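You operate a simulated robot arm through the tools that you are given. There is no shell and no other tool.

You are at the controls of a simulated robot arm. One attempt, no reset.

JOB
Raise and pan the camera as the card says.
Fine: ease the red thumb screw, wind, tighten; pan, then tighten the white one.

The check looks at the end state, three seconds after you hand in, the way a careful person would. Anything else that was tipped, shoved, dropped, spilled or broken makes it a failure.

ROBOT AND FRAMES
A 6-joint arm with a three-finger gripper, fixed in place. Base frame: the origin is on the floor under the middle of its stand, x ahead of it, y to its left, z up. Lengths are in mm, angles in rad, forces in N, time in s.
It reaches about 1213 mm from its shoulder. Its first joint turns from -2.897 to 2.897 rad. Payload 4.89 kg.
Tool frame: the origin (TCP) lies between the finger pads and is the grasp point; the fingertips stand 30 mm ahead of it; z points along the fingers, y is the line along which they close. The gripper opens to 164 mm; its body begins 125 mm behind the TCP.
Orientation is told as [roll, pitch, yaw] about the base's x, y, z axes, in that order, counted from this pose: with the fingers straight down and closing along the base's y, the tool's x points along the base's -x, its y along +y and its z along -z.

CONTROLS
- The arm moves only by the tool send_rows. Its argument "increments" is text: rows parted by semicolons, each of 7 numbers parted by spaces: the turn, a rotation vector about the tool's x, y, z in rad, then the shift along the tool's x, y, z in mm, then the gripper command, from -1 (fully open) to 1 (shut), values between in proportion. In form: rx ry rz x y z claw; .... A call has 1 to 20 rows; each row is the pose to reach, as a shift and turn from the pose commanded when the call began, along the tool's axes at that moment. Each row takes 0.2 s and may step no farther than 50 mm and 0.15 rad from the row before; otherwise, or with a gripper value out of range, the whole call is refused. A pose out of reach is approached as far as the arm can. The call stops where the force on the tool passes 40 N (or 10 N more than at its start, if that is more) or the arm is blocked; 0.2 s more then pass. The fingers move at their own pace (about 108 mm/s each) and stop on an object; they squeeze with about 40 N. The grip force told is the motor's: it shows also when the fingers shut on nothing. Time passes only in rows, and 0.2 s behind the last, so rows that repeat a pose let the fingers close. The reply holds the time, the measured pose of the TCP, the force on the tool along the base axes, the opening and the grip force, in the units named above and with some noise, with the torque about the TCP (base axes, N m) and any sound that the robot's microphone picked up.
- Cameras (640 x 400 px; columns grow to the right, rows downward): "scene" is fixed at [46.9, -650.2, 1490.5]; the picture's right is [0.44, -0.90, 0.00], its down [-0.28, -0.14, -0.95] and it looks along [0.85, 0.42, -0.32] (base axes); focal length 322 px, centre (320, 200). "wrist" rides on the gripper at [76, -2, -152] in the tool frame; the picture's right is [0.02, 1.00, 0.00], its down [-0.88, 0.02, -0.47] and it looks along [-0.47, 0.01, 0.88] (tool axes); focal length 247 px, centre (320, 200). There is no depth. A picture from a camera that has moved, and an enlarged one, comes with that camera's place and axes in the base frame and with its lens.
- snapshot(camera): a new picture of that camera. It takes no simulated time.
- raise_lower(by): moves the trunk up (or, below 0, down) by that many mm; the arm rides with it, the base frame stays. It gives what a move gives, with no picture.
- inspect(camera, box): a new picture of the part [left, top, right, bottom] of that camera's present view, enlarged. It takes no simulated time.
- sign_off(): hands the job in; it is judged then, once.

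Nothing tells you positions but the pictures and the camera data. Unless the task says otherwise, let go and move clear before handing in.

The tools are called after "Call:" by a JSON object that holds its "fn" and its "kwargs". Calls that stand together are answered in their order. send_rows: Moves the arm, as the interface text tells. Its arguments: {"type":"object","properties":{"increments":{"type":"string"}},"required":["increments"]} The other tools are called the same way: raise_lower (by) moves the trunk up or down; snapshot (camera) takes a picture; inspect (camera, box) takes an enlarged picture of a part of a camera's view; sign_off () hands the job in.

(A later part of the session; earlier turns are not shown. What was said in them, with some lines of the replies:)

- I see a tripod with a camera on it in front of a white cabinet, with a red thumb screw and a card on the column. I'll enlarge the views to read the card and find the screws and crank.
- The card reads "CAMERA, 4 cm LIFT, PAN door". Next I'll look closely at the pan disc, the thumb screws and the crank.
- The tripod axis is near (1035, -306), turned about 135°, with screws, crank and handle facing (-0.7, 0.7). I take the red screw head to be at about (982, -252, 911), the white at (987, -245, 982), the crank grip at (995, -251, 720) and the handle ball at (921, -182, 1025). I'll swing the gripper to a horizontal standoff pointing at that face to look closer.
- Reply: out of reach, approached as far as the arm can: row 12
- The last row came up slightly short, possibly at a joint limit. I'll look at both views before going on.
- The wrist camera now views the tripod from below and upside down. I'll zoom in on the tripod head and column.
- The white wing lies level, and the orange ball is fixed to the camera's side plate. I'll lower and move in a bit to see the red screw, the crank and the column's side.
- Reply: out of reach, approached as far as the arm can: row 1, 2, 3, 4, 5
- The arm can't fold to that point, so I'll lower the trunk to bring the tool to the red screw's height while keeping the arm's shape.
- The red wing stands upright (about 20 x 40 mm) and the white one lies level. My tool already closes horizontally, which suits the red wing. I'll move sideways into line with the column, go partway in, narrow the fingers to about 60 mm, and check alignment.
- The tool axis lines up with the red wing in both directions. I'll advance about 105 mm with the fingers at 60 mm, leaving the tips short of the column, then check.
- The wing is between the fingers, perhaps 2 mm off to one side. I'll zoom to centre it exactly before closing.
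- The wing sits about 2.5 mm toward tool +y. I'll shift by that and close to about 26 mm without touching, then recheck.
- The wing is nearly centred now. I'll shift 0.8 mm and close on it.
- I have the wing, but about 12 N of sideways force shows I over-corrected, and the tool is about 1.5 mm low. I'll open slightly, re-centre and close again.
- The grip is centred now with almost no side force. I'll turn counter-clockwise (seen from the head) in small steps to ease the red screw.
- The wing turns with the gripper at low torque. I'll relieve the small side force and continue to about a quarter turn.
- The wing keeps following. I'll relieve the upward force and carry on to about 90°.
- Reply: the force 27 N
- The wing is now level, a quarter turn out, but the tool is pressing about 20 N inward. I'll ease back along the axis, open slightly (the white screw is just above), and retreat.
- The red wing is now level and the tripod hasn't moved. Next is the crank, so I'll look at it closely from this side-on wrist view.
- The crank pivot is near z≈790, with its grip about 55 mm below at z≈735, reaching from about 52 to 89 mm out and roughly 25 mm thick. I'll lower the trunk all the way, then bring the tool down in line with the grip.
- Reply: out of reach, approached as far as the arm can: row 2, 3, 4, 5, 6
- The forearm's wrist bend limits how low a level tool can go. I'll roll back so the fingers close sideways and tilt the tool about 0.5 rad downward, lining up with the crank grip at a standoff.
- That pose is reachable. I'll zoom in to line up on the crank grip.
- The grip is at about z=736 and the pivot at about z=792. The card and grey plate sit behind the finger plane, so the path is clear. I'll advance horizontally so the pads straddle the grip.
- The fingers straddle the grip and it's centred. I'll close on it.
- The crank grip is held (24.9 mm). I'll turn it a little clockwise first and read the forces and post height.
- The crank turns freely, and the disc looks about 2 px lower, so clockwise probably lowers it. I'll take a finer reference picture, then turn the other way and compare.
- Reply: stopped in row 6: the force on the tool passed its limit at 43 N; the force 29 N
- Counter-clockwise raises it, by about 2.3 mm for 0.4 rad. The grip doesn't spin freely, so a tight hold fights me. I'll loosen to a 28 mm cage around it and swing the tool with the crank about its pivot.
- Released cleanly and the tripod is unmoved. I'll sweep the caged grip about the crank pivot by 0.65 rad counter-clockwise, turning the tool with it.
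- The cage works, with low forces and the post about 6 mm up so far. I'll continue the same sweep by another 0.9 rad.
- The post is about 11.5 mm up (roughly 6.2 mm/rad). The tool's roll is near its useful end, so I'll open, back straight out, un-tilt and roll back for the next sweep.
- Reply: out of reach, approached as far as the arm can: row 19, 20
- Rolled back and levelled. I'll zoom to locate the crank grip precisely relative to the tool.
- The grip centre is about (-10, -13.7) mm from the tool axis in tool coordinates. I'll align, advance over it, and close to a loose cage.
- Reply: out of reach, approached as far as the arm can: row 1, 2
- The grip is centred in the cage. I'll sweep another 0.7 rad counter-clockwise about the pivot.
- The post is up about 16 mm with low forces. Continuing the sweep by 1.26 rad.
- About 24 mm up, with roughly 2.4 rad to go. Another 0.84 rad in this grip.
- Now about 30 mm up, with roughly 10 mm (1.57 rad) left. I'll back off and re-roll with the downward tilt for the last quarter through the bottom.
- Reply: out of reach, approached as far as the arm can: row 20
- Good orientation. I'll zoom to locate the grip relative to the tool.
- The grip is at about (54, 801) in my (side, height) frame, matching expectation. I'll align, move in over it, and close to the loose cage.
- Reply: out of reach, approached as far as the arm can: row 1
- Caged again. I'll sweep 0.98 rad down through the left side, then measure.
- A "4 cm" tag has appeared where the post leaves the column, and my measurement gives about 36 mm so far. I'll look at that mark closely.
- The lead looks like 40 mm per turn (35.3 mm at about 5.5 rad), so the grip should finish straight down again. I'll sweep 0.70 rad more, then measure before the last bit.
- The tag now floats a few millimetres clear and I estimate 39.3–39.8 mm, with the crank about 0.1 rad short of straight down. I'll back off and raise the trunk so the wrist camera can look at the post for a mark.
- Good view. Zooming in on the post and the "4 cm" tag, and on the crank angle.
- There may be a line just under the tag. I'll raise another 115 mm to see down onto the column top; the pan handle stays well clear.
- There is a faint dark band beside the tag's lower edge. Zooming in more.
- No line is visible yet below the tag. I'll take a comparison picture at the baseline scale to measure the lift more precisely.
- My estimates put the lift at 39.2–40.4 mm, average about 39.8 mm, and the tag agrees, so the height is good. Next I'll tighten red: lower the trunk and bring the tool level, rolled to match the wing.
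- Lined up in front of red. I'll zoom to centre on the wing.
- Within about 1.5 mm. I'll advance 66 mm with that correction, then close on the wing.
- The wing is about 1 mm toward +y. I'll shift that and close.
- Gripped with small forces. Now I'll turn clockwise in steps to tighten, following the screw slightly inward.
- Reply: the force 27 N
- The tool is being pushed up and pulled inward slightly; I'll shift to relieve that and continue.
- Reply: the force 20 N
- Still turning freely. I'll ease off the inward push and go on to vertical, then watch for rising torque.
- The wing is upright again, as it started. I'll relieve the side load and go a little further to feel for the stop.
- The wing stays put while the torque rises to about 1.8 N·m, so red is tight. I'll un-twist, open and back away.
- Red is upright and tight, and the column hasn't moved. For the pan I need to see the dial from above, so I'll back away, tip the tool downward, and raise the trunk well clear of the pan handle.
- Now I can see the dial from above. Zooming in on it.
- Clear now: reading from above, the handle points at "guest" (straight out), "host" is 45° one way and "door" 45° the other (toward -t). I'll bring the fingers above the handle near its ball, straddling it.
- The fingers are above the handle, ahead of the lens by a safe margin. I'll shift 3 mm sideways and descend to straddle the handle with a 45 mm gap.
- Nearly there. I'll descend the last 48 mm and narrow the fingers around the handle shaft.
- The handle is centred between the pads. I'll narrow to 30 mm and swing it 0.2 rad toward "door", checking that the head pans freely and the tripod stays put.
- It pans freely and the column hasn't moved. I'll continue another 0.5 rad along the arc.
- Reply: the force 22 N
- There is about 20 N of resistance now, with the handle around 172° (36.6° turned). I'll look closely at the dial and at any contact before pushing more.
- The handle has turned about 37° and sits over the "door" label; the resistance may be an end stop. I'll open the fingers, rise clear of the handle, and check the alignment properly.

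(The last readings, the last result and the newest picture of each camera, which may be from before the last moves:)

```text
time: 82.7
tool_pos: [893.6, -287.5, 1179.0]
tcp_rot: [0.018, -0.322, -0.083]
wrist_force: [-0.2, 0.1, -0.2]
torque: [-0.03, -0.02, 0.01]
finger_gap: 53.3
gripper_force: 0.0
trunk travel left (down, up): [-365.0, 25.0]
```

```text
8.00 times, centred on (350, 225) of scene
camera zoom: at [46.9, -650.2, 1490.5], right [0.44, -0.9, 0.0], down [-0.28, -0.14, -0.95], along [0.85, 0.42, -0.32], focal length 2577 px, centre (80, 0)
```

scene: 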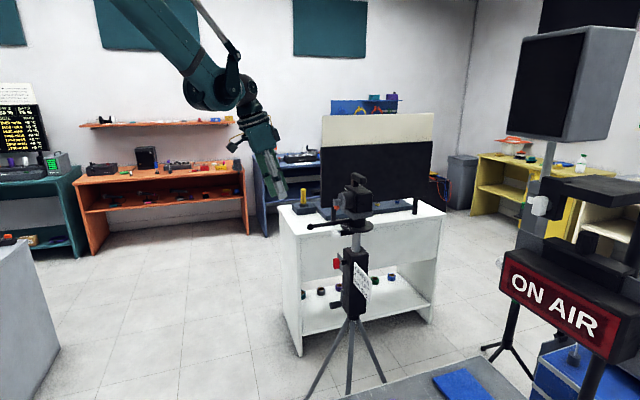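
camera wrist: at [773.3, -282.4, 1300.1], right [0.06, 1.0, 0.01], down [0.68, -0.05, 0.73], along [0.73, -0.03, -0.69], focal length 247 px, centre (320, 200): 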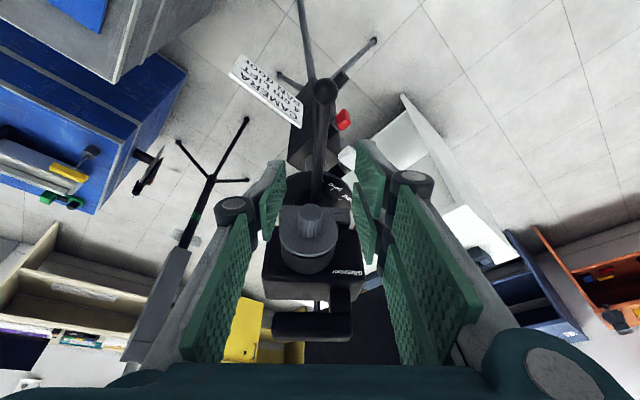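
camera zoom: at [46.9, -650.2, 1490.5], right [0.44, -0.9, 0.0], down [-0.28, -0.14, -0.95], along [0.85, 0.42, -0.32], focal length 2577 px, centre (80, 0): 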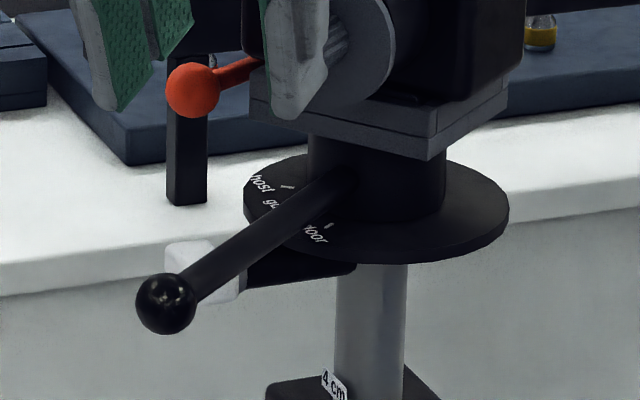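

From above and from the scene I can see pieces of "door" on both sides of the handle. Zooming to judge the alignment.

Call:
{"fn": "inspect", "kwargs": {"camera": "wrist", "box": [290, 165, 350, 205]}}

Call:
{"fn": "inspect", "kwargs": {"camera": "scene", "box": [345, 215, 375, 235]}}

```text
10.00 times, centred on (320, 185) of wrist
camera zoom: at [773.3, -282.4, 1300.1], right [0.06, 1.0, 0.01], down [0.68, -0.05, 0.73], along [0.73, -0.03, -0.69], focal length 2470 px, centre (320, 350)
```

zoom: 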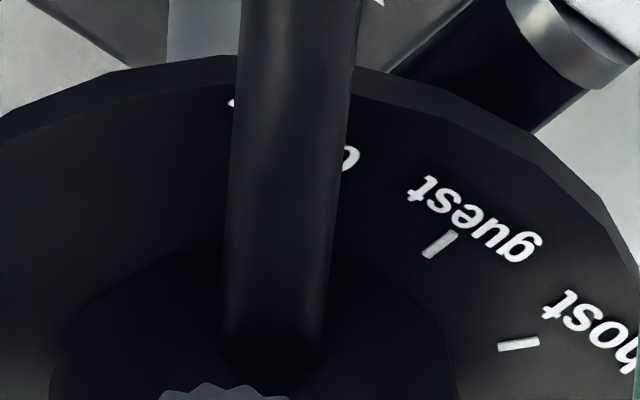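

```text
16.00 times, centred on (360, 225) of scene
camera zoom: at [46.9, -650.2, 1490.5], right [0.44, -0.9, 0.0], down [-0.28, -0.14, -0.95], along [0.85, 0.42, -0.32], focal length 5155 px, centre (-320, -200)
```

zoom: 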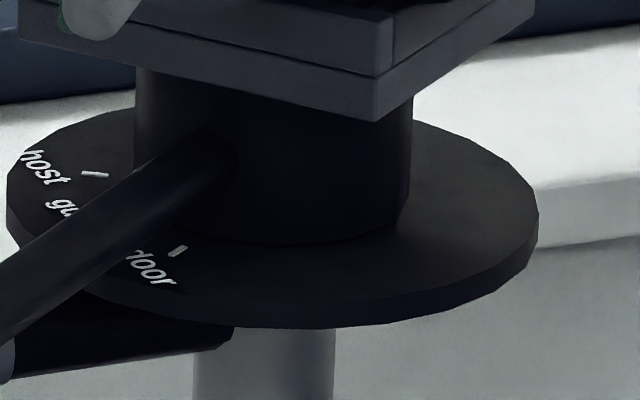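

The handle lies right over the middle of "door": the label's ends show evenly on both sides, and the tick spacing works out at about 35°, which matches how far it turned. Next is the white screw, so I'll move the gripper out and around, away from the handle.

Call:
{"fn": "send_rows", "kwargs": {"increments": "0 0 0 24 0 -8 0.35; 0 0 0 48 0 -16 0.35; 0 0 0 72 0 -24 0.35; 0 0 0 95 0 -31 0.35; 0 0 0 95 0 -31 0.35"}}

Call:
{"fn": "send_rows", "kwargs": {"increments": "0.0427 0 0.1333 -8.1 35.7 2.7 0.35; 0.0854 0 0.2666 -16.2 71.4 5.4 0.35; 0.1282 0 0.3999 -24.4 107 8.1 0.35; 0.1709 0 0.5332 -32.5 142.7 10.8 0.35; 0.2136 0 0.6665 -40.6 178.4 13.5 0.35; 0.2136 0 0.6665 -40.6 178.4 13.5 0.35"}}

Call:
{"fn": "raise_lower", "kwargs": {"by": -190}}

Call:
{"fn": "snapshot", "kwargs": {"camera": "scene"}}

Call:
{"fn": "snapshot", "kwargs": {"camera": "wrist"}}

```text
time: 83.9
tool_pos: [792.8, -279.5, 1178.8]
tcp_rot: [0.018, -0.323, -0.083]
wrist_force: [0.2, -0.1, -0.7]
torque: [-0.01, -0.07, -0.03]
finger_gap: 53.5
gripper_force: 0.1
trunk travel left (down, up): [-365.0, 25.0]
```

```text
time: 85.3
tool_pos: [848.1, -109.6, 1179.3]
tcp_rot: [0.02, -0.31, -0.783]
wrist_force: [0.2, 1.2, -0.4]
torque: [-0.18, 0.08, -0.01]
finger_gap: 53.2
gripper_force: 0.0
trunk travel left (down, up): [-365.0, 25.0]
```

```text
time: 87.4
tool_pos: [847.4, -111.5, 989.5]
tcp_rot: [0.022, -0.308, -0.783]
wrist_force: [0.5, 1.1, 0.1]
torque: [0.01, -0.02, -0.01]
finger_gap: 53.2
gripper_force: 0.1
trunk travel left (down, up): [-175.0, 215.0]
```

```text
taken
```

scene: 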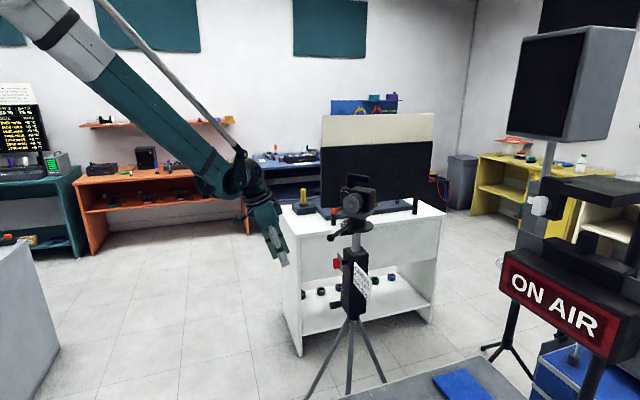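

```text
taken
camera wrist: at [760.3, -30.5, 1111.7], right [0.69, 0.73, 0.01], down [0.5, -0.48, 0.72], along [0.53, -0.49, -0.7], focal length 247 px, centre (320, 200)
```

wrist: 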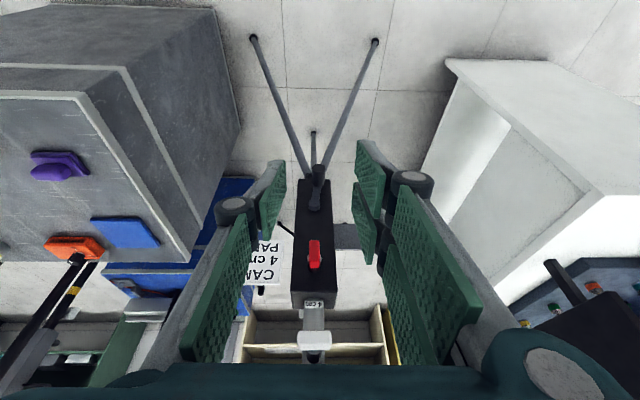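

Clear of the tripod now. I'll check the dial unobstructed from the scene camera before going to the white screw.

Call:
{"fn": "inspect", "kwargs": {"camera": "scene", "box": [320, 180, 390, 260]}}

Call:
{"fn": "inspect", "kwargs": {"camera": "scene", "box": [345, 215, 375, 235]}}

```text
5.00 times, centred on (355, 220) of scene
camera zoom: at [46.9, -650.2, 1490.5], right [0.44, -0.9, 0.0], down [-0.28, -0.14, -0.95], along [0.85, 0.42, -0.32], focal length 1611 px, centre (145, 100)
```

zoom: 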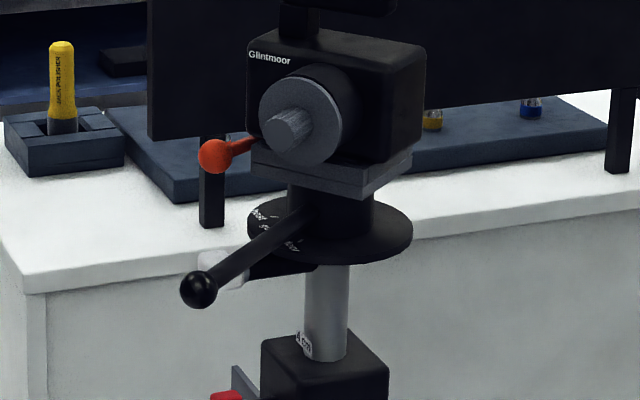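

```text
16.00 times, centred on (360, 225) of scene
camera zoom: at [46.9, -650.2, 1490.5], right [0.44, -0.9, 0.0], down [-0.28, -0.14, -0.95], along [0.85, 0.42, -0.32], focal length 5155 px, centre (-320, -200)
```

zoom: 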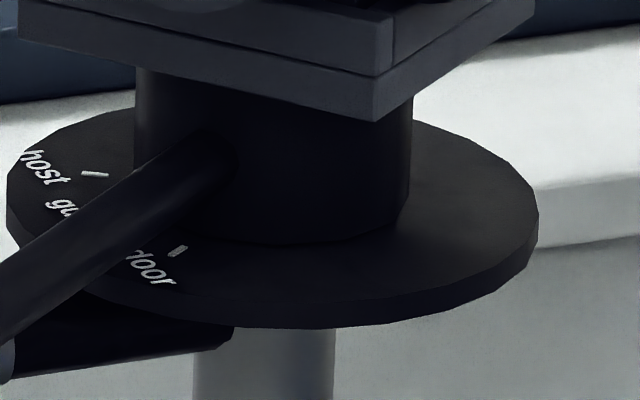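

By direct viewing the handle seems to be about 2° past the "door" mark, probably at its end stop. The pan is still loose, so I'll go back over the handle, hold it lightly and true it up before tightening white.

Call:
{"fn": "raise_lower", "kwargs": {"by": 190}}

Call:
{"fn": "send_rows", "kwargs": {"increments": "-0.0372 0 -0.116 -16.4 -27.9 5.3 0.35; -0.0744 0 -0.232 -32.9 -55.8 10.6 0.35; -0.1116 0 -0.348 -49.3 -83.6 15.8 0.35; -0.1488 0 -0.464 -65.8 -111.5 21.1 0.35; -0.186 0 -0.58 -82.2 -139.4 26.4 0.35; -0.186 0 -0.58 -82.2 -139.4 26.4 0.35"}}

Call:
{"fn": "send_rows", "kwargs": {"increments": "0 0 0 -25 0 8 0.35; 0 0 0 -50 0 16 0.35; 0 0 0 -75 0 24 0.35; 0 0 0 -100 0 32 0.35; 0 0 0 -100 0 32 0.35"}}

Call:
{"fn": "inspect", "kwargs": {"camera": "wrist", "box": [260, 100, 380, 260]}}

Call:
{"fn": "inspect", "kwargs": {"camera": "scene", "box": [300, 150, 400, 260]}}

```text
time: 89.5
tool_pos: [847.8, -110.0, 1178.4]
tcp_rot: [0.022, -0.309, -0.784]
wrist_force: [0.0, 0.5, -0.2]
torque: [-0.02, -0.01, -0.01]
finger_gap: 53.5
gripper_force: 0.1
trunk travel left (down, up): [-365.0, 25.0]
```

```text
time: 90.9
tool_pos: [811.5, -269.7, 1173.9]
tcp_rot: [0.02, -0.32, -0.173]
wrist_force: [-0.1, -1.1, 0.1]
torque: [0.19, -0.03, 0.03]
finger_gap: 53.2
gripper_force: 0.0
trunk travel left (down, up): [-365.0, 25.0]
```

```text
time: 92.1
tool_pos: [914.9, -287.7, 1176.6]
tcp_rot: [0.02, -0.322, -0.172]
wrist_force: [1.2, 0.8, -0.7]
torque: [-0.01, 0.05, 0.02]
finger_gap: 53.4
gripper_force: 0.1
trunk travel left (down, up): [-365.0, 25.0]
```

```text
2.50 times, centred on (320, 180) of wrist
camera zoom: at [795.3, -270.8, 1297.6], right [0.15, 0.99, 0.01], down [0.68, -0.11, 0.73], along [0.72, -0.1, -0.69], focal length 617 px, centre (320, 250)
```

zoom: 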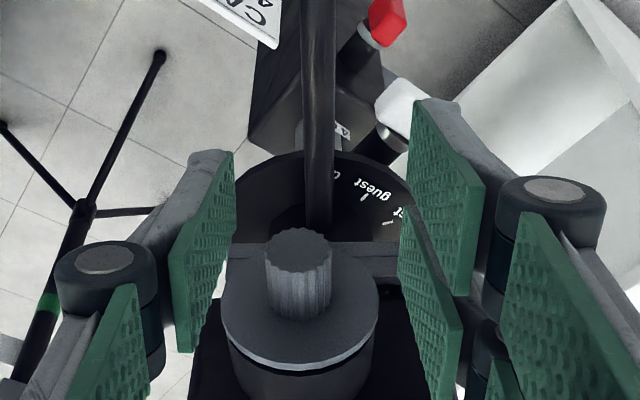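

```text
3.64 times, centred on (350, 205) of scene
camera zoom: at [46.9, -650.2, 1490.5], right [0.44, -0.9, 0.0], down [-0.28, -0.14, -0.95], along [0.85, 0.42, -0.32], focal length 1172 px, centre (211, 182)
```

zoom: 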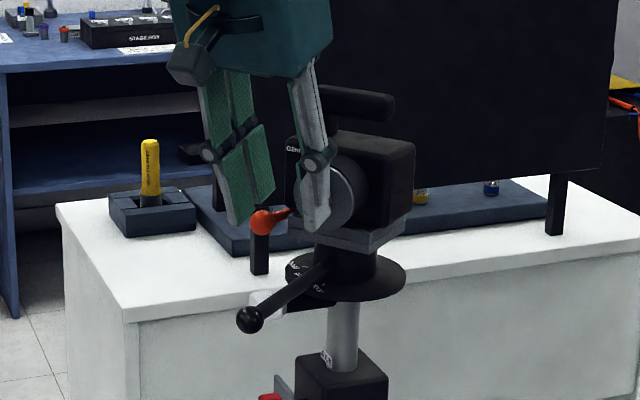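

The camera is now nearly in the handle's plane, which is a fair view for judging it. Zooming on the dial.

Call:
{"fn": "inspect", "kwargs": {"camera": "wrist", "box": [290, 165, 350, 205]}}

Call:
{"fn": "inspect", "kwargs": {"camera": "wrist", "box": [260, 50, 380, 210]}}

```text
10.00 times, centred on (320, 185) of wrist
camera zoom: at [795.3, -270.8, 1297.6], right [0.15, 0.99, 0.01], down [0.68, -0.11, 0.73], along [0.72, -0.1, -0.69], focal length 2470 px, centre (320, 350)
```

zoom: 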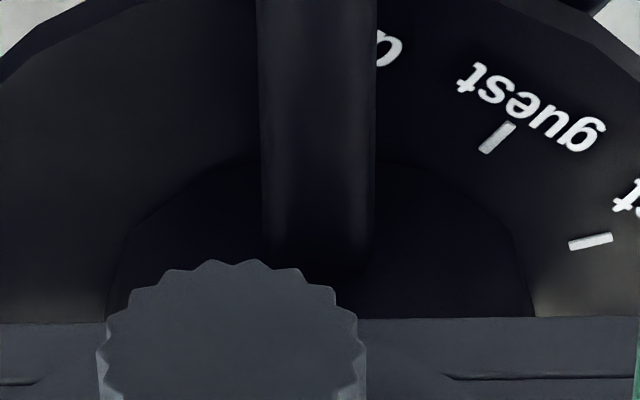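

```text
2.50 times, centred on (320, 130) of wrist
camera zoom: at [795.3, -270.8, 1297.6], right [0.15, 0.99, 0.01], down [0.68, -0.11, 0.73], along [0.72, -0.1, -0.69], focal length 617 px, centre (320, 375)
```

zoom: 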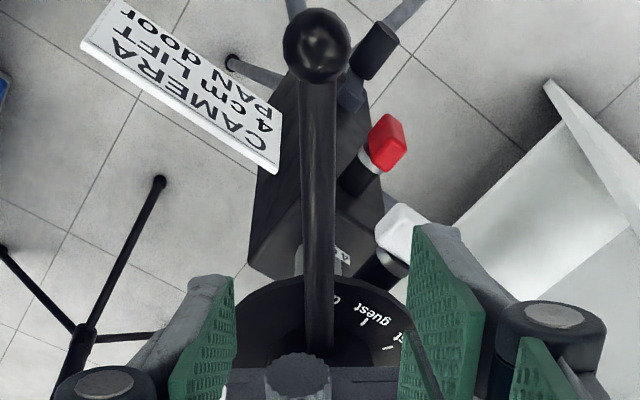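

In this view "guest" is about 37° from the handle while the marks are 35° apart, so the handle is about 2° past "door". I'll offset the tool 2.8 mm back, descend over the shaft, and close so the handle centres itself there.

Call:
{"fn": "send_rows", "kwargs": {"increments": "0 0 0 7 2.8 21.4 0.35; 0 0 0 14 2.8 42.8 0.35; 0 0 0 21.4 2.8 64.1 0.35; 0 0 0 28.5 2.8 85.5 0.35; 0 0 0 35.6 2.8 106.9 0.35; 0 0 0 35.6 2.8 106.9 0.35"}}

Call:
{"fn": "inspect", "kwargs": {"camera": "wrist", "box": [240, 100, 400, 280]}}

Call:
{"fn": "inspect", "kwargs": {"camera": "scene", "box": [310, 170, 390, 260]}}

```text
time: 93.5
tool_pos: [916.3, -283.7, 1063.2]
tcp_rot: [0.019, -0.32, -0.172]
wrist_force: [0.5, 0.1, -0.9]
torque: [0.01, 0.07, 0.0]
finger_gap: 53.0
gripper_force: 0.1
trunk travel left (down, up): [-365.0, 25.0]
```

```text
2.22 times, centred on (320, 190) of wrist
camera zoom: at [796.3, -267.7, 1185.6], right [0.15, 0.99, 0.01], down [0.68, -0.11, 0.73], along [0.72, -0.1, -0.69], focal length 549 px, centre (320, 222)
```

zoom: 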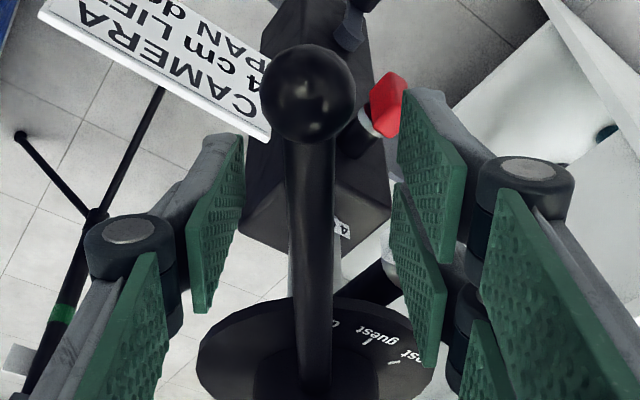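

```text
4.44 times, centred on (350, 215) of scene
camera zoom: at [46.9, -650.2, 1490.5], right [0.44, -0.9, 0.0], down [-0.28, -0.14, -0.95], along [0.85, 0.42, -0.32], focal length 1432 px, centre (187, 133)
```

zoom: 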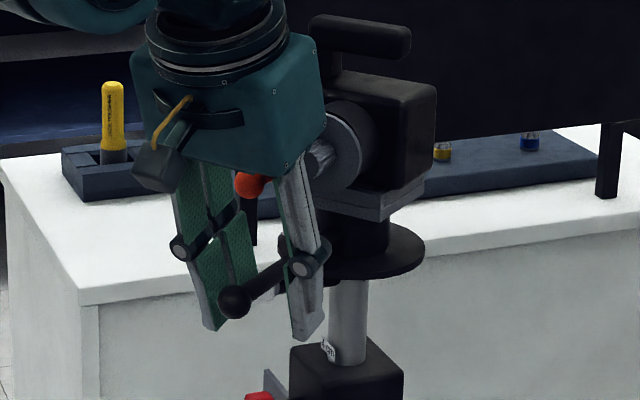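

The pads straddle the shaft just inboard of the ball. Closing gently so it centres.

Call:
{"fn": "send_rows", "kwargs": {"increments": "0 0 0 0 0 0 0.6; 0 0 0 0 0 0 0.75; 0 0 0 0 0 0 0.85; 0 0 0 0 0 0 0.85; 0 0 0 0 0 0 0.85"}}

Call:
{"fn": "inspect", "kwargs": {"camera": "wrist", "box": [240, 100, 400, 280]}}

Call:
{"fn": "inspect", "kwargs": {"camera": "wrist", "box": [280, 225, 370, 285]}}

```text
time: 94.7
tool_pos: [915.8, -283.4, 1064.9]
tcp_rot: [0.019, -0.322, -0.172]
wrist_force: [-0.7, 0.0, -0.3]
torque: [-0.02, 0.01, 0.03]
finger_gap: 12.7
gripper_force: 1.3
trunk travel left (down, up): [-365.0, 25.0]
```

```text
2.22 times, centred on (320, 190) of wrist
camera zoom: at [796.0, -267.6, 1186.1], right [0.15, 0.99, 0.01], down [0.68, -0.11, 0.73], along [0.72, -0.1, -0.69], focal length 549 px, centre (320, 222)
```

zoom: 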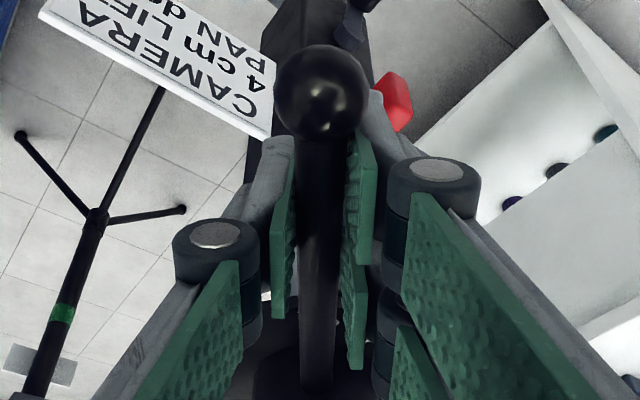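

```text
6.67 times, centred on (325, 255) of wrist
camera zoom: at [796.0, -267.6, 1186.1], right [0.15, 0.99, 0.01], down [0.68, -0.11, 0.73], along [0.72, -0.1, -0.69], focal length 1646 px, centre (287, -167)
```

zoom: 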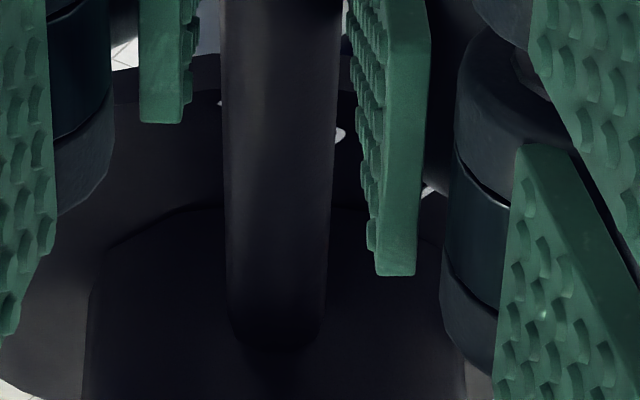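

Now the two ends of "door" peek out evenly on either side of the handle. I'll open and rise, then verify.

Call:
{"fn": "send_rows", "kwargs": {"increments": "0 0 0 0 0 0 0.6; 0 0 0 0 0 0 0.35; 0 0 0 0 0 0 0.35; 0 0 0 -9 0 -27 0.35; 0 0 0 -18 0 -54 0.35; 0 0 0 -27 0 -81 0.35; 0 0 0 -35.6 0 -107 0.35; 0 0 0 -35.6 0 -107 0.35"}}

Call:
{"fn": "inspect", "kwargs": {"camera": "wrist", "box": [290, 165, 350, 205]}}

Call:
{"fn": "inspect", "kwargs": {"camera": "scene", "box": [345, 215, 375, 235]}}

```text
time: 96.5
tool_pos: [914.6, -286.9, 1179.2]
tcp_rot: [0.019, -0.321, -0.174]
wrist_force: [-0.1, 0.8, 0.2]
torque: [-0.06, -0.07, -0.02]
finger_gap: 53.5
gripper_force: 0.1
trunk travel left (down, up): [-365.0, 25.0]
```

```text
10.00 times, centred on (320, 185) of wrist
camera zoom: at [796.6, -270.4, 1299.0], right [0.15, 0.99, 0.01], down [0.68, -0.11, 0.73], along [0.72, -0.1, -0.69], focal length 2470 px, centre (320, 350)
```

zoom: 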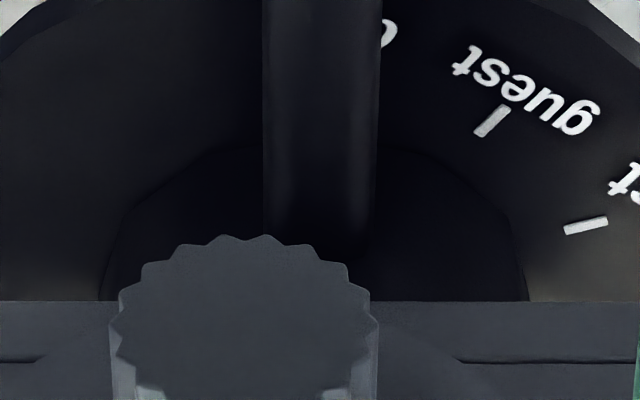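

```text
16.00 times, centred on (360, 225) of scene
camera zoom: at [46.9, -650.2, 1490.5], right [0.44, -0.9, 0.0], down [-0.28, -0.14, -0.95], along [0.85, 0.42, -0.32], focal length 5155 px, centre (-320, -200)
```

zoom: 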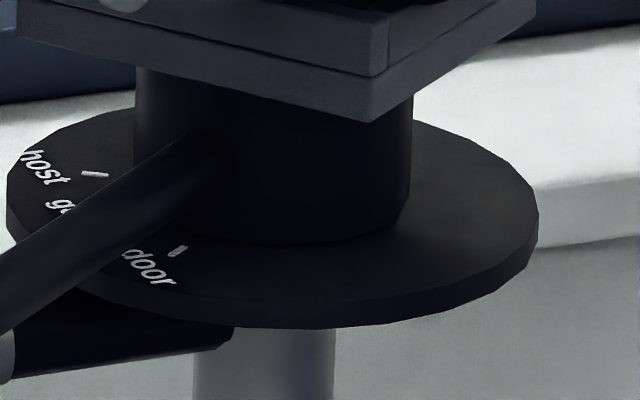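

The scene and overhead views agree: the handle is now on "door" (35.4° from "guest"; the marks are 35° apart). I'll move out and around and drop the trunk to approach the white screw.

Call:
{"fn": "send_rows", "kwargs": {"increments": "0 0 0 24 0 -8 0.35; 0 0 0 48 0 -16 0.35; 0 0 0 72 0 -24 0.35; 0 0 0 95 0 -31.6 0.35; 0 0 0 95 0 -31.6 0.35"}}

Call:
{"fn": "send_rows", "kwargs": {"increments": "0.0385 0 0.1156 -1.6 32.8 0.5 0.35; 0.077 0 0.2311 -3.3 65.5 1.1 0.35; 0.1156 0 0.3467 -4.9 98.3 1.6 0.35; 0.1541 0 0.4622 -6.6 131 2.2 0.35; 0.1926 0 0.5778 -8.2 163.8 2.7 0.35; 0.1926 0 0.5778 -8.2 163.8 2.7 0.35"}}

Call:
{"fn": "raise_lower", "kwargs": {"by": -190}}

```text
time: 97.7
tool_pos: [812.7, -271.0, 1177.8]
tcp_rot: [0.018, -0.322, -0.173]
wrist_force: [-0.4, -0.4, 0.9]
torque: [-0.04, -0.07, -0.02]
finger_gap: 53.5
gripper_force: 0.2
trunk travel left (down, up): [-365.0, 25.0]
```

```text
time: 99.1
tool_pos: [852.0, -105.5, 1181.4]
tcp_rot: [0.016, -0.311, -0.782]
wrist_force: [1.0, 1.4, 0.0]
torque: [-0.17, 0.04, -0.06]
finger_gap: 53.4
gripper_force: 0.0
trunk travel left (down, up): [-365.0, 25.0]
```

```text
time: 101.1
tool_pos: [851.7, -108.3, 990.7]
tcp_rot: [0.017, -0.31, -0.781]
wrist_force: [-1.0, -0.8, -0.3]
torque: [0.02, -0.01, -0.02]
finger_gap: 53.5
gripper_force: 0.1
trunk travel left (down, up): [-175.0, 215.0]
```

Now I'll level the tool and roll it so the fingers close vertically on the level white wing, stopping at a standoff.

Call:
{"fn": "send_rows", "kwargs": {"increments": "0.0698 -0.0698 -0.0957 -7.9 -0.6 -0.1 0.4; 0.1396 -0.1396 -0.1915 -15.7 -1.1 -0.2 0.4; 0.2094 -0.2094 -0.2872 -23.6 -1.7 -0.4 0.4; 0.2793 -0.2793 -0.383 -31.5 -2.3 -0.5 0.4; 0.3491 -0.3491 -0.4787 -39.4 -2.8 -0.6 0.4; 0.4189 -0.4189 -0.5745 -47.2 -3.4 -0.7 0.4; 0.4887 -0.4887 -0.6702 -55.1 -4 -0.9 0.4; 0.5585 -0.5585 -0.7659 -63 -4.5 -1 0.4; 0.6283 -0.6283 -0.8617 -70.8 -5.1 -1.1 0.4; 0.6981 -0.6981 -0.9574 -78.7 -5.6 -1.2 0.4; 0.768 -0.768 -1.0532 -86.6 -6.2 -1.3 0.4; 0.8378 -0.8378 -1.1489 -94.5 -6.8 -1.5 0.4; 0.9076 -0.9076 -1.2447 -102.3 -7.3 -1.6 0.4; 0.9774 -0.9774 -1.3404 -110.2 -7.9 -1.7 0.4; 0.9774 -0.9774 -1.3404 -110.2 -7.9 -1.7 0.4"}}

Call:
{"fn": "snapshot", "kwargs": {"camera": "wrist"}}

Call:
{"fn": "inspect", "kwargs": {"camera": "scene", "box": [260, 170, 400, 290]}}

```text
time: 104.3
tool_pos: [920.8, -186.7, 1025.3]
tcp_rot: [-1.572, -0.014, 0.797]
wrist_force: [-0.7, 0.2, 0.3]
torque: [-0.01, 0.0, -0.02]
finger_gap: 49.5
gripper_force: 0.1
trunk travel left (down, up): [-175.0, 215.0]
```

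```text
taken
camera wrist: at [758.7, -134.2, 1027.1], right [-0.01, -0.01, -1.0], down [0.28, 0.96, -0.01], along [0.96, -0.28, 0.0], focal length 247 px, centre (320, 200)
```

wrist: 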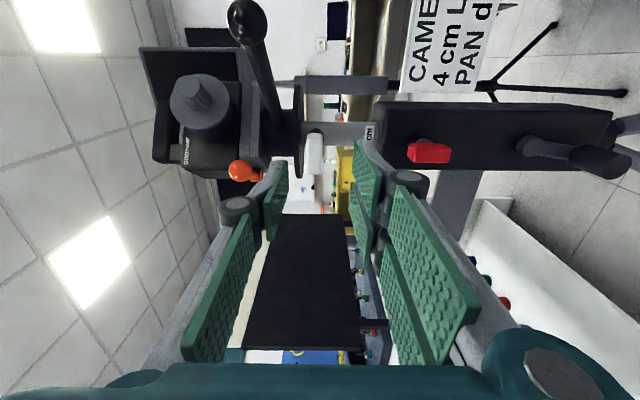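

```text
3.33 times, centred on (330, 230) of scene
camera zoom: at [46.9, -650.2, 1490.5], right [0.44, -0.9, 0.0], down [-0.28, -0.14, -0.95], along [0.85, 0.42, -0.32], focal length 1074 px, centre (287, 100)
```

zoom: 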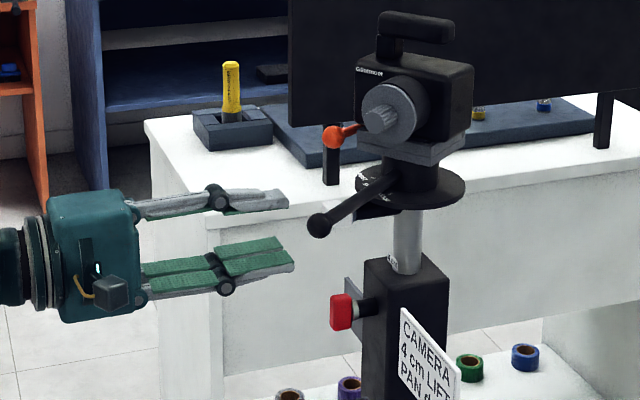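

The orange lever's ball is above my thumb finger's path, so I'll use a narrower gap. Zooming to centre on the white wing.

Call:
{"fn": "inspect", "kwargs": {"camera": "wrist", "box": [270, 110, 370, 210]}}

```text
4.00 times, centred on (320, 160) of wrist
camera zoom: at [758.7, -134.2, 1027.1], right [-0.01, -0.01, -1.0], down [0.28, 0.96, -0.01], along [0.96, -0.28, 0.0], focal length 988 px, centre (320, 360)
```

zoom: 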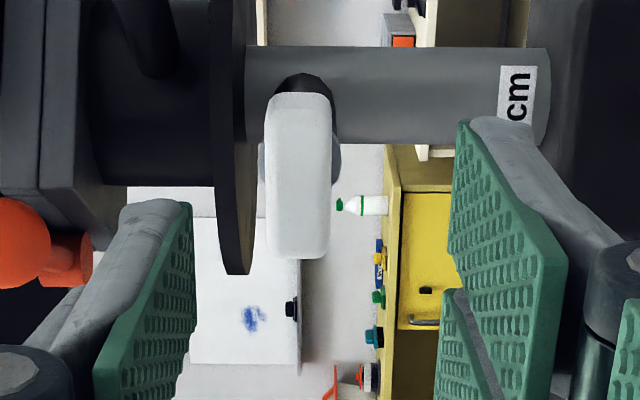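

White's wing centre is 5.5 mm above my tool axis. I'll narrow to about 33 mm, shift up, and advance to n≈92 so the fingertips stay clear of the disc rim.

Call:
{"fn": "send_rows", "kwargs": {"increments": "0 0 0 0.4 -5.5 0 0.6; 0 0 0 0.4 -5.5 20 0.6; 0 0 0 0.4 -5.5 42 0.6; 0 0 0 0.4 -5.5 62 0.6; 0 0 0 0.4 -5.5 72 0.6; 0 0 0 0.4 -5.5 72 0.6"}}

Call:
{"fn": "inspect", "kwargs": {"camera": "wrist", "box": [230, 110, 410, 270]}}

Call:
{"fn": "inspect", "kwargs": {"camera": "scene", "box": [310, 195, 380, 255]}}

```text
time: 105.7
tool_pos: [972.7, -235.7, 1031.7]
tcp_rot: [-1.571, -0.014, 0.794]
wrist_force: [-0.1, -0.8, -0.6]
torque: [-0.01, 0.0, -0.03]
finger_gap: 32.7
gripper_force: 0.0
trunk travel left (down, up): [-175.0, 215.0]
```

```text
2.50 times, centred on (320, 190) of wrist
camera zoom: at [810.9, -184.9, 1032.9], right [0.0, -0.01, -1.0], down [0.28, 0.96, -0.01], along [0.96, -0.28, 0.0], focal length 617 px, centre (320, 225)
```

zoom: 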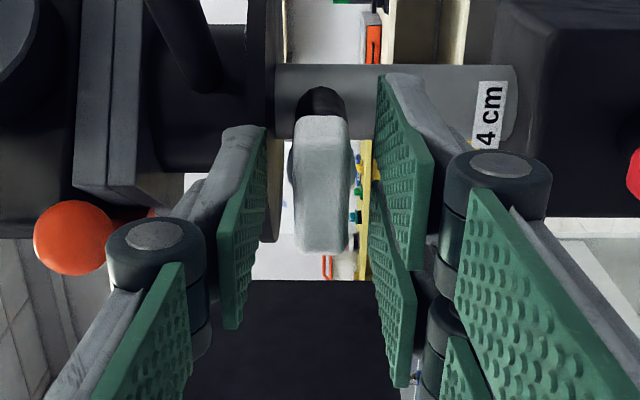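

```text
6.67 times, centred on (345, 225) of scene
camera zoom: at [46.9, -650.2, 1490.5], right [0.44, -0.9, 0.0], down [-0.28, -0.14, -0.95], along [0.85, 0.42, -0.32], focal length 2148 px, centre (153, 33)
```

zoom: 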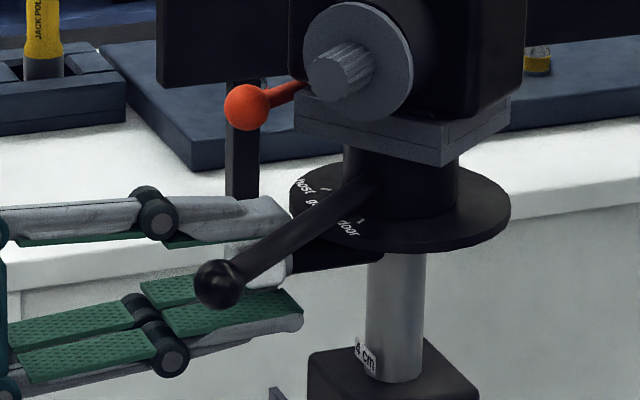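

Balanced between the pads. I'll advance 4 mm more for better overlap and close on the wing.

Call:
{"fn": "send_rows", "kwargs": {"increments": "0 0 0 -0.5 0 4 0.6; 0 0 0 -0.5 0 4 0.75; 0 0 0 -0.5 0 4 0.85; 0 0 0 -0.5 0 4 1; 0 0 0 -0.5 0 4 1"}}

Call:
{"fn": "inspect", "kwargs": {"camera": "wrist", "box": [230, 110, 410, 270]}}

```text
time: 107.0
tool_pos: [975.8, -238.7, 1031.6]
tcp_rot: [-1.571, -0.014, 0.795]
wrist_force: [-8.0, 5.2, -10.0]
torque: [0.0, -0.07, -0.19]
finger_gap: 15.8
gripper_force: 45.0
trunk travel left (down, up): [-175.0, 215.0]
stopped in row 5: the force on the tool passed its limit at 41 N (the readings are from after the stop); the commanded pose is now the measured one
```

```text
2.50 times, centred on (320, 190) of wrist
camera zoom: at [812.6, -186.4, 1033.0], right [0.0, 0.0, -1.0], down [0.28, 0.96, -0.01], along [0.96, -0.28, 0.0], focal length 617 px, centre (320, 225)
```

zoom: 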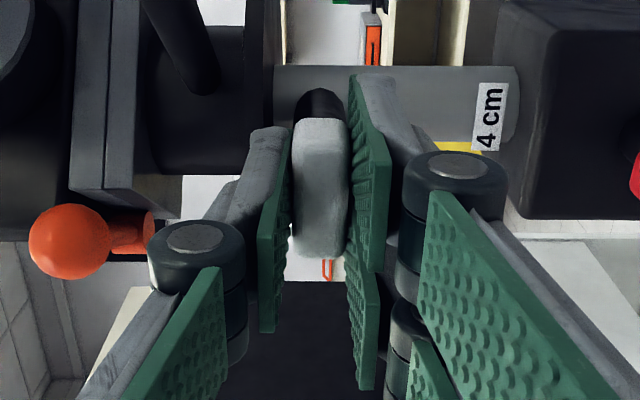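

There was a brief force spike while closing, but it's small now. I'll check that the tripod and head haven't shifted.

Call:
{"fn": "inspect", "kwargs": {"camera": "scene", "box": [330, 235, 370, 265]}}

Call:
{"fn": "inspect", "kwargs": {"camera": "scene", "box": [310, 195, 380, 255]}}

```text
13.33 times, centred on (350, 250) of scene
camera zoom: at [46.9, -650.2, 1490.5], right [0.44, -0.9, 0.0], down [-0.28, -0.14, -0.95], along [0.85, 0.42, -0.32], focal length 4296 px, centre (-80, -467)
```

zoom: 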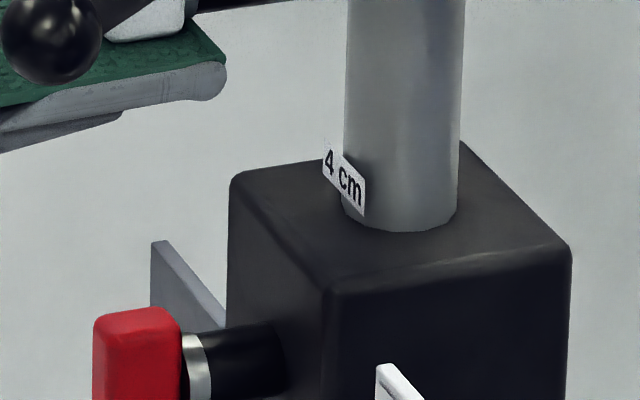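

```text
6.67 times, centred on (345, 225) of scene
camera zoom: at [46.9, -650.2, 1490.5], right [0.44, -0.9, 0.0], down [-0.28, -0.14, -0.95], along [0.85, 0.42, -0.32], focal length 2148 px, centre (153, 33)
```

zoom: 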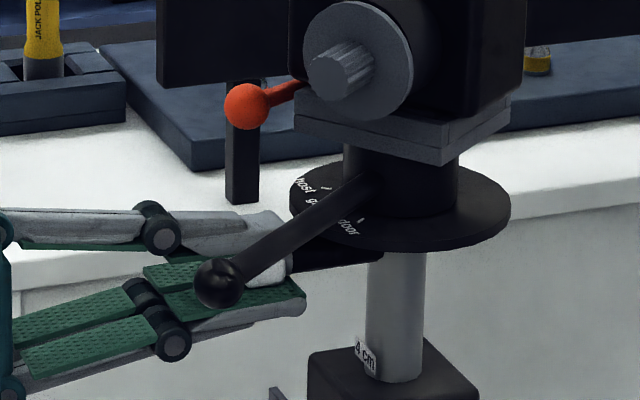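

Everything is where it was. Now I'll turn the white wing clockwise in steps, relieving side loads as I go.

Call:
{"fn": "send_rows", "kwargs": {"increments": "0 0 0 0 0.5 -0.4 1; 0 0 0.13 0 0.5 -0.3 1; 0 0 0.26 0 0.5 -0.2 1; 0 0 0.39 0 0.5 -0.1 1"}}

```text
time: 108.0
tool_pos: [973.2, -237.8, 1029.8]
tcp_rot: [-1.571, -0.408, 0.794]
wrist_force: [-7.6, 9.4, 4.6]
torque: [-0.27, -0.26, 0.57]
finger_gap: 15.7
gripper_force: 45.2
trunk travel left (down, up): [-175.0, 215.0]
```

Call:
{"fn": "send_rows", "kwargs": {"increments": "0 0 0.1 0 -0.2 -0.6 1; 0 0 0.23 0 -0.2 -0.6 1; 0 0 0.36 0 -0.2 -0.5 1; 0 0 0.49 0 -0.2 -0.4 1"}}

```text
time: 109.0
tool_pos: [973.5, -238.1, 1031.5]
tcp_rot: [-1.569, -0.896, 0.797]
wrist_force: [-4.9, 8.0, -1.4]
torque: [-0.47, -0.51, 0.59]
finger_gap: 16.0
gripper_force: 44.6
trunk travel left (down, up): [-175.0, 215.0]
```

It's turning smoothly with small forces. Continuing toward upright.

Call:
{"fn": "send_rows", "kwargs": {"increments": "0 0 0.1 0 0 -0.4 1; 0 0 0.23 0 0 -0.4 1; 0 0 0.36 0 0 -0.3 1; 0 0 0.49 0 0 -0.2 1"}}

Call:
{"fn": "inspect", "kwargs": {"camera": "wrist", "box": [230, 110, 410, 270]}}

```text
time: 110.0
tool_pos: [973.9, -237.4, 1031.9]
tcp_rot: [-1.569, -1.388, 0.791]
wrist_force: [-2.2, 0.8, -0.3]
torque: [-0.63, -0.6, 0.11]
finger_gap: 15.9
gripper_force: 45.5
trunk travel left (down, up): [-175.0, 215.0]
```

```text
2.50 times, centred on (320, 190) of wrist
camera zoom: at [854.7, -143.0, 957.9], right [0.69, 0.7, -0.2], down [-0.21, 0.46, 0.86], along [0.7, -0.55, 0.46], focal length 617 px, centre (320, 225)
```

zoom: 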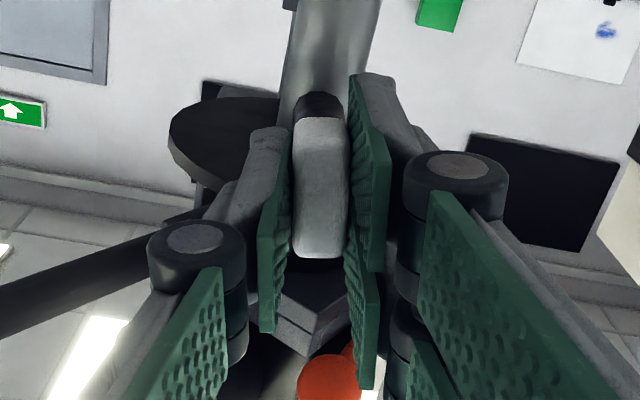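

Nearly upright. I'll continue in small steps to feel for the stop.

Call:
{"fn": "send_rows", "kwargs": {"increments": "0 0 0.1 0 0 0 1; 0 0 0.2 0 0 0.1 1; 0 0 0.3 0 0 0.1 1"}}

Call:
{"fn": "inspect", "kwargs": {"camera": "wrist", "box": [230, 110, 410, 270]}}

```text
time: 110.8
tool_pos: [973.5, -238.3, 1032.4]
tcp_rot: [1.572, -1.457, -2.351]
wrist_force: [-10.9, 2.6, 1.8]
torque: [-1.41, 1.06, -0.19]
finger_gap: 18.2
gripper_force: 45.2
trunk travel left (down, up): [-175.0, 215.0]
```

```text
2.50 times, centred on (320, 190) of wrist
camera zoom: at [870.5, -126.7, 957.1], right [0.7, 0.71, 0.09], down [-0.4, 0.27, 0.88], along [0.6, -0.65, 0.47], focal length 617 px, centre (320, 225)
```

zoom: 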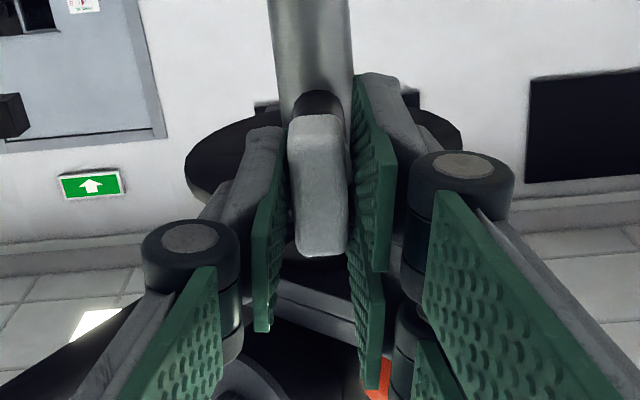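

White has reached its stop too, at about 1.75 N·m with the wing upright. I'll give it a last small nudge, then un-twist, open and back straight out.

Call:
{"fn": "send_rows", "kwargs": {"increments": "0 0 0.07 0 0 0 1; 0 0 0.07 0 0 0 1"}}

Call:
{"fn": "send_rows", "kwargs": {"increments": "0 0 -0.1 0 0 0 1; 0 0 -0.18 0 0 0 0.8; 0 0 -0.18 0 0 0 0.6; 0 0 -0.18 0 0 0 0.6; 0 0 -0.18 0 0 -25 0.6; 0 0 -0.18 0 0 -55 0.6; 0 0 -0.18 0 0 -85 0.6; 0 0 -0.18 0 0 -110 0.6; 0 0 -0.18 0 0 -110 0.6"}}

Call:
{"fn": "snapshot", "kwargs": {"camera": "wrist"}}

Call:
{"fn": "inspect", "kwargs": {"camera": "scene", "box": [310, 180, 390, 260]}}

Call:
{"fn": "inspect", "kwargs": {"camera": "scene", "box": [345, 215, 375, 235]}}

Call:
{"fn": "inspect", "kwargs": {"camera": "scene", "box": [330, 235, 370, 265]}}

```text
time: 111.4
tool_pos: [973.3, -238.5, 1032.6]
tcp_rot: [1.574, -1.385, -2.352]
wrist_force: [-9.0, -1.6, 11.0]
torque: [-1.47, 0.77, -0.2]
finger_gap: 20.0
gripper_force: 45.0
trunk travel left (down, up): [-175.0, 215.0]
```

```text
time: 113.4
tool_pos: [895.8, -162.5, 1031.9]
tcp_rot: [1.486, -1.566, -2.262]
wrist_force: [-0.3, -0.5, -0.4]
torque: [0.02, -0.01, 0.0]
finger_gap: 32.9
gripper_force: 0.1
trunk travel left (down, up): [-175.0, 215.0]
```

```text
taken
camera wrist: at [786.9, -56.0, 956.7], right [0.7, 0.71, -0.02], down [-0.33, 0.34, 0.88], along [0.63, -0.61, 0.47], focal length 247 px, centre (320, 200)
```

wrist: 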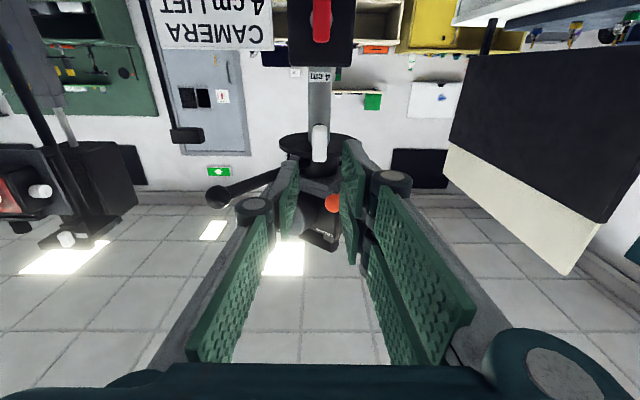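

```text
5.00 times, centred on (350, 220) of scene
camera zoom: at [46.9, -650.2, 1490.5], right [0.44, -0.9, 0.0], down [-0.28, -0.14, -0.95], along [0.85, 0.42, -0.32], focal length 1611 px, centre (170, 100)
```

zoom: 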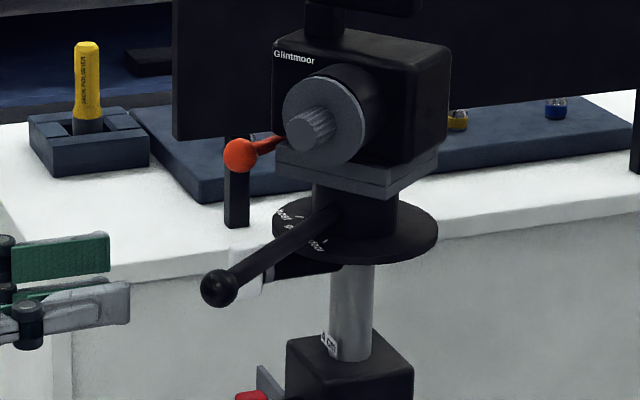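

```text
16.00 times, centred on (360, 225) of scene
camera zoom: at [46.9, -650.2, 1490.5], right [0.44, -0.9, 0.0], down [-0.28, -0.14, -0.95], along [0.85, 0.42, -0.32], focal length 5155 px, centre (-320, -200)
```

zoom: 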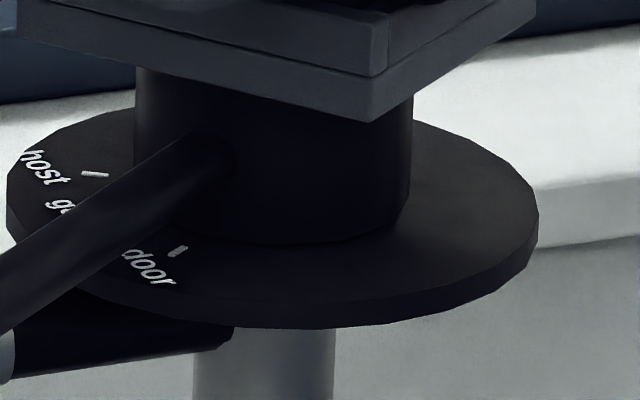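

```text
13.33 times, centred on (350, 250) of scene
camera zoom: at [46.9, -650.2, 1490.5], right [0.44, -0.9, 0.0], down [-0.28, -0.14, -0.95], along [0.85, 0.42, -0.32], focal length 4296 px, centre (-80, -467)
```

zoom: 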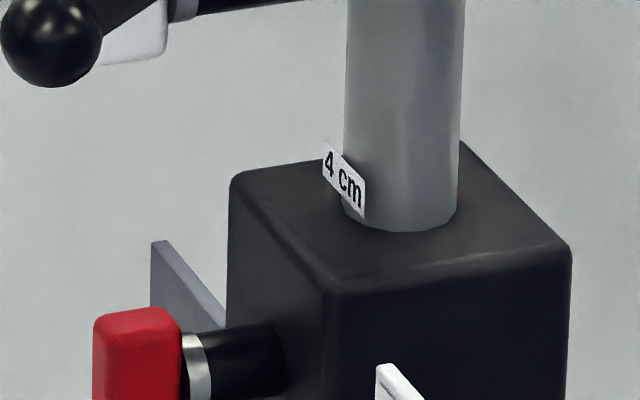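

Everything holds: the tag and column are unchanged, the handle is on "door", and both wings are upright and tight. I'll retreat well clear and take a last look.

Call:
{"fn": "send_rows", "kwargs": {"increments": "0 0 0 -15 0 -25 0.6; 0 0 0 -30 0 -50 0.6; 0 0 0 -45 0 -75 0.6; 0 0 0 -60 0 -95 0.6; 0 0 0 -60 0 -95 0.6"}}

Call:
{"fn": "snapshot", "kwargs": {"camera": "scene"}}

Call:
{"fn": "snapshot", "kwargs": {"camera": "wrist"}}

Call:
{"fn": "inspect", "kwargs": {"camera": "scene", "box": [290, 170, 410, 330]}}

```text
time: 114.6
tool_pos: [830.3, -94.9, 1090.0]
tcp_rot: [1.499, -1.566, -2.276]
wrist_force: [1.2, -0.2, 0.5]
torque: [0.03, 0.01, 0.04]
finger_gap: 32.7
gripper_force: 0.1
trunk travel left (down, up): [-175.0, 215.0]
```

```text
taken
```

scene: 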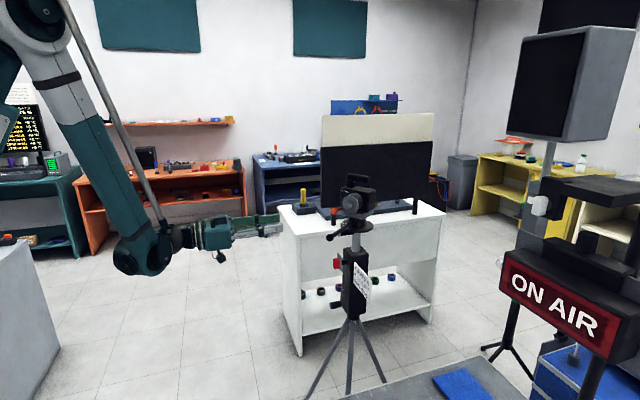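

```text
taken
camera wrist: at [720.5, 10.9, 1014.9], right [0.7, 0.71, -0.02], down [-0.33, 0.34, 0.88], along [0.63, -0.61, 0.47], focal length 247 px, centre (320, 200)
```

wrist: 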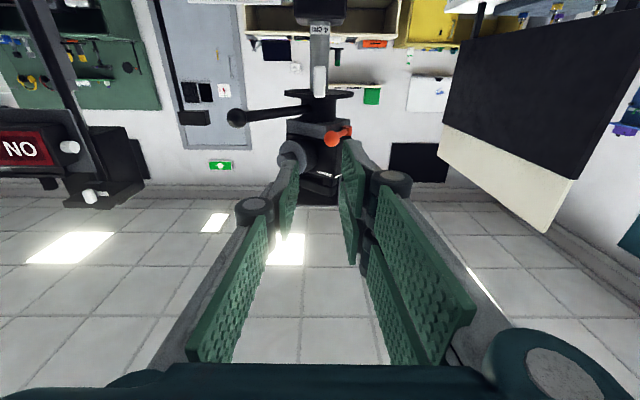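

```text
2.50 times, centred on (350, 250) of scene
camera zoom: at [46.9, -650.2, 1490.5], right [0.44, -0.9, 0.0], down [-0.28, -0.14, -0.95], along [0.85, 0.42, -0.32], focal length 805 px, centre (245, 75)
```

zoom: 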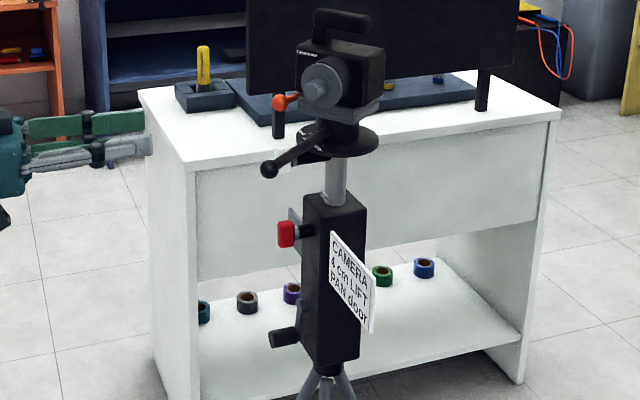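

The camera is about 4 cm up, with the "4 cm" tag showing just above the column. The pan handle is on "door", both thumb screws are tight and upright, and the tripod and everything around it are undisturbed. The gripper is clear, so I'm handing in.

Call:
{"fn": "sign_off", "kwargs": {}}

```text
The job is handed in.
```

I've handed the job in: the camera is raised about 4 cm and panned to "door", as the card says. I haven't been told the result of the check.

- **Lift:** My picture measurements put it between 39.2 and 40.4 mm. The "4 cm" tag on the post now shows just above the column.
- **Pan:** My first push went about 2° past the "door" mark, so I brought the handle back. It now sits about 35° from "guest", matching the spacing of the marks.
- **Screws:** I turned both the red and the white wing clockwise to a firm stop, and both now stand upright.
- **Surroundings:** The tripod column showed no movement between pictures, and I saw nothing else tipped, shoved or dropped. The force limit tripped twice, once while turning the crank and once while closing on the white wing. The tripod looked unmoved after each.

The gripper is open and well clear of the tripod.
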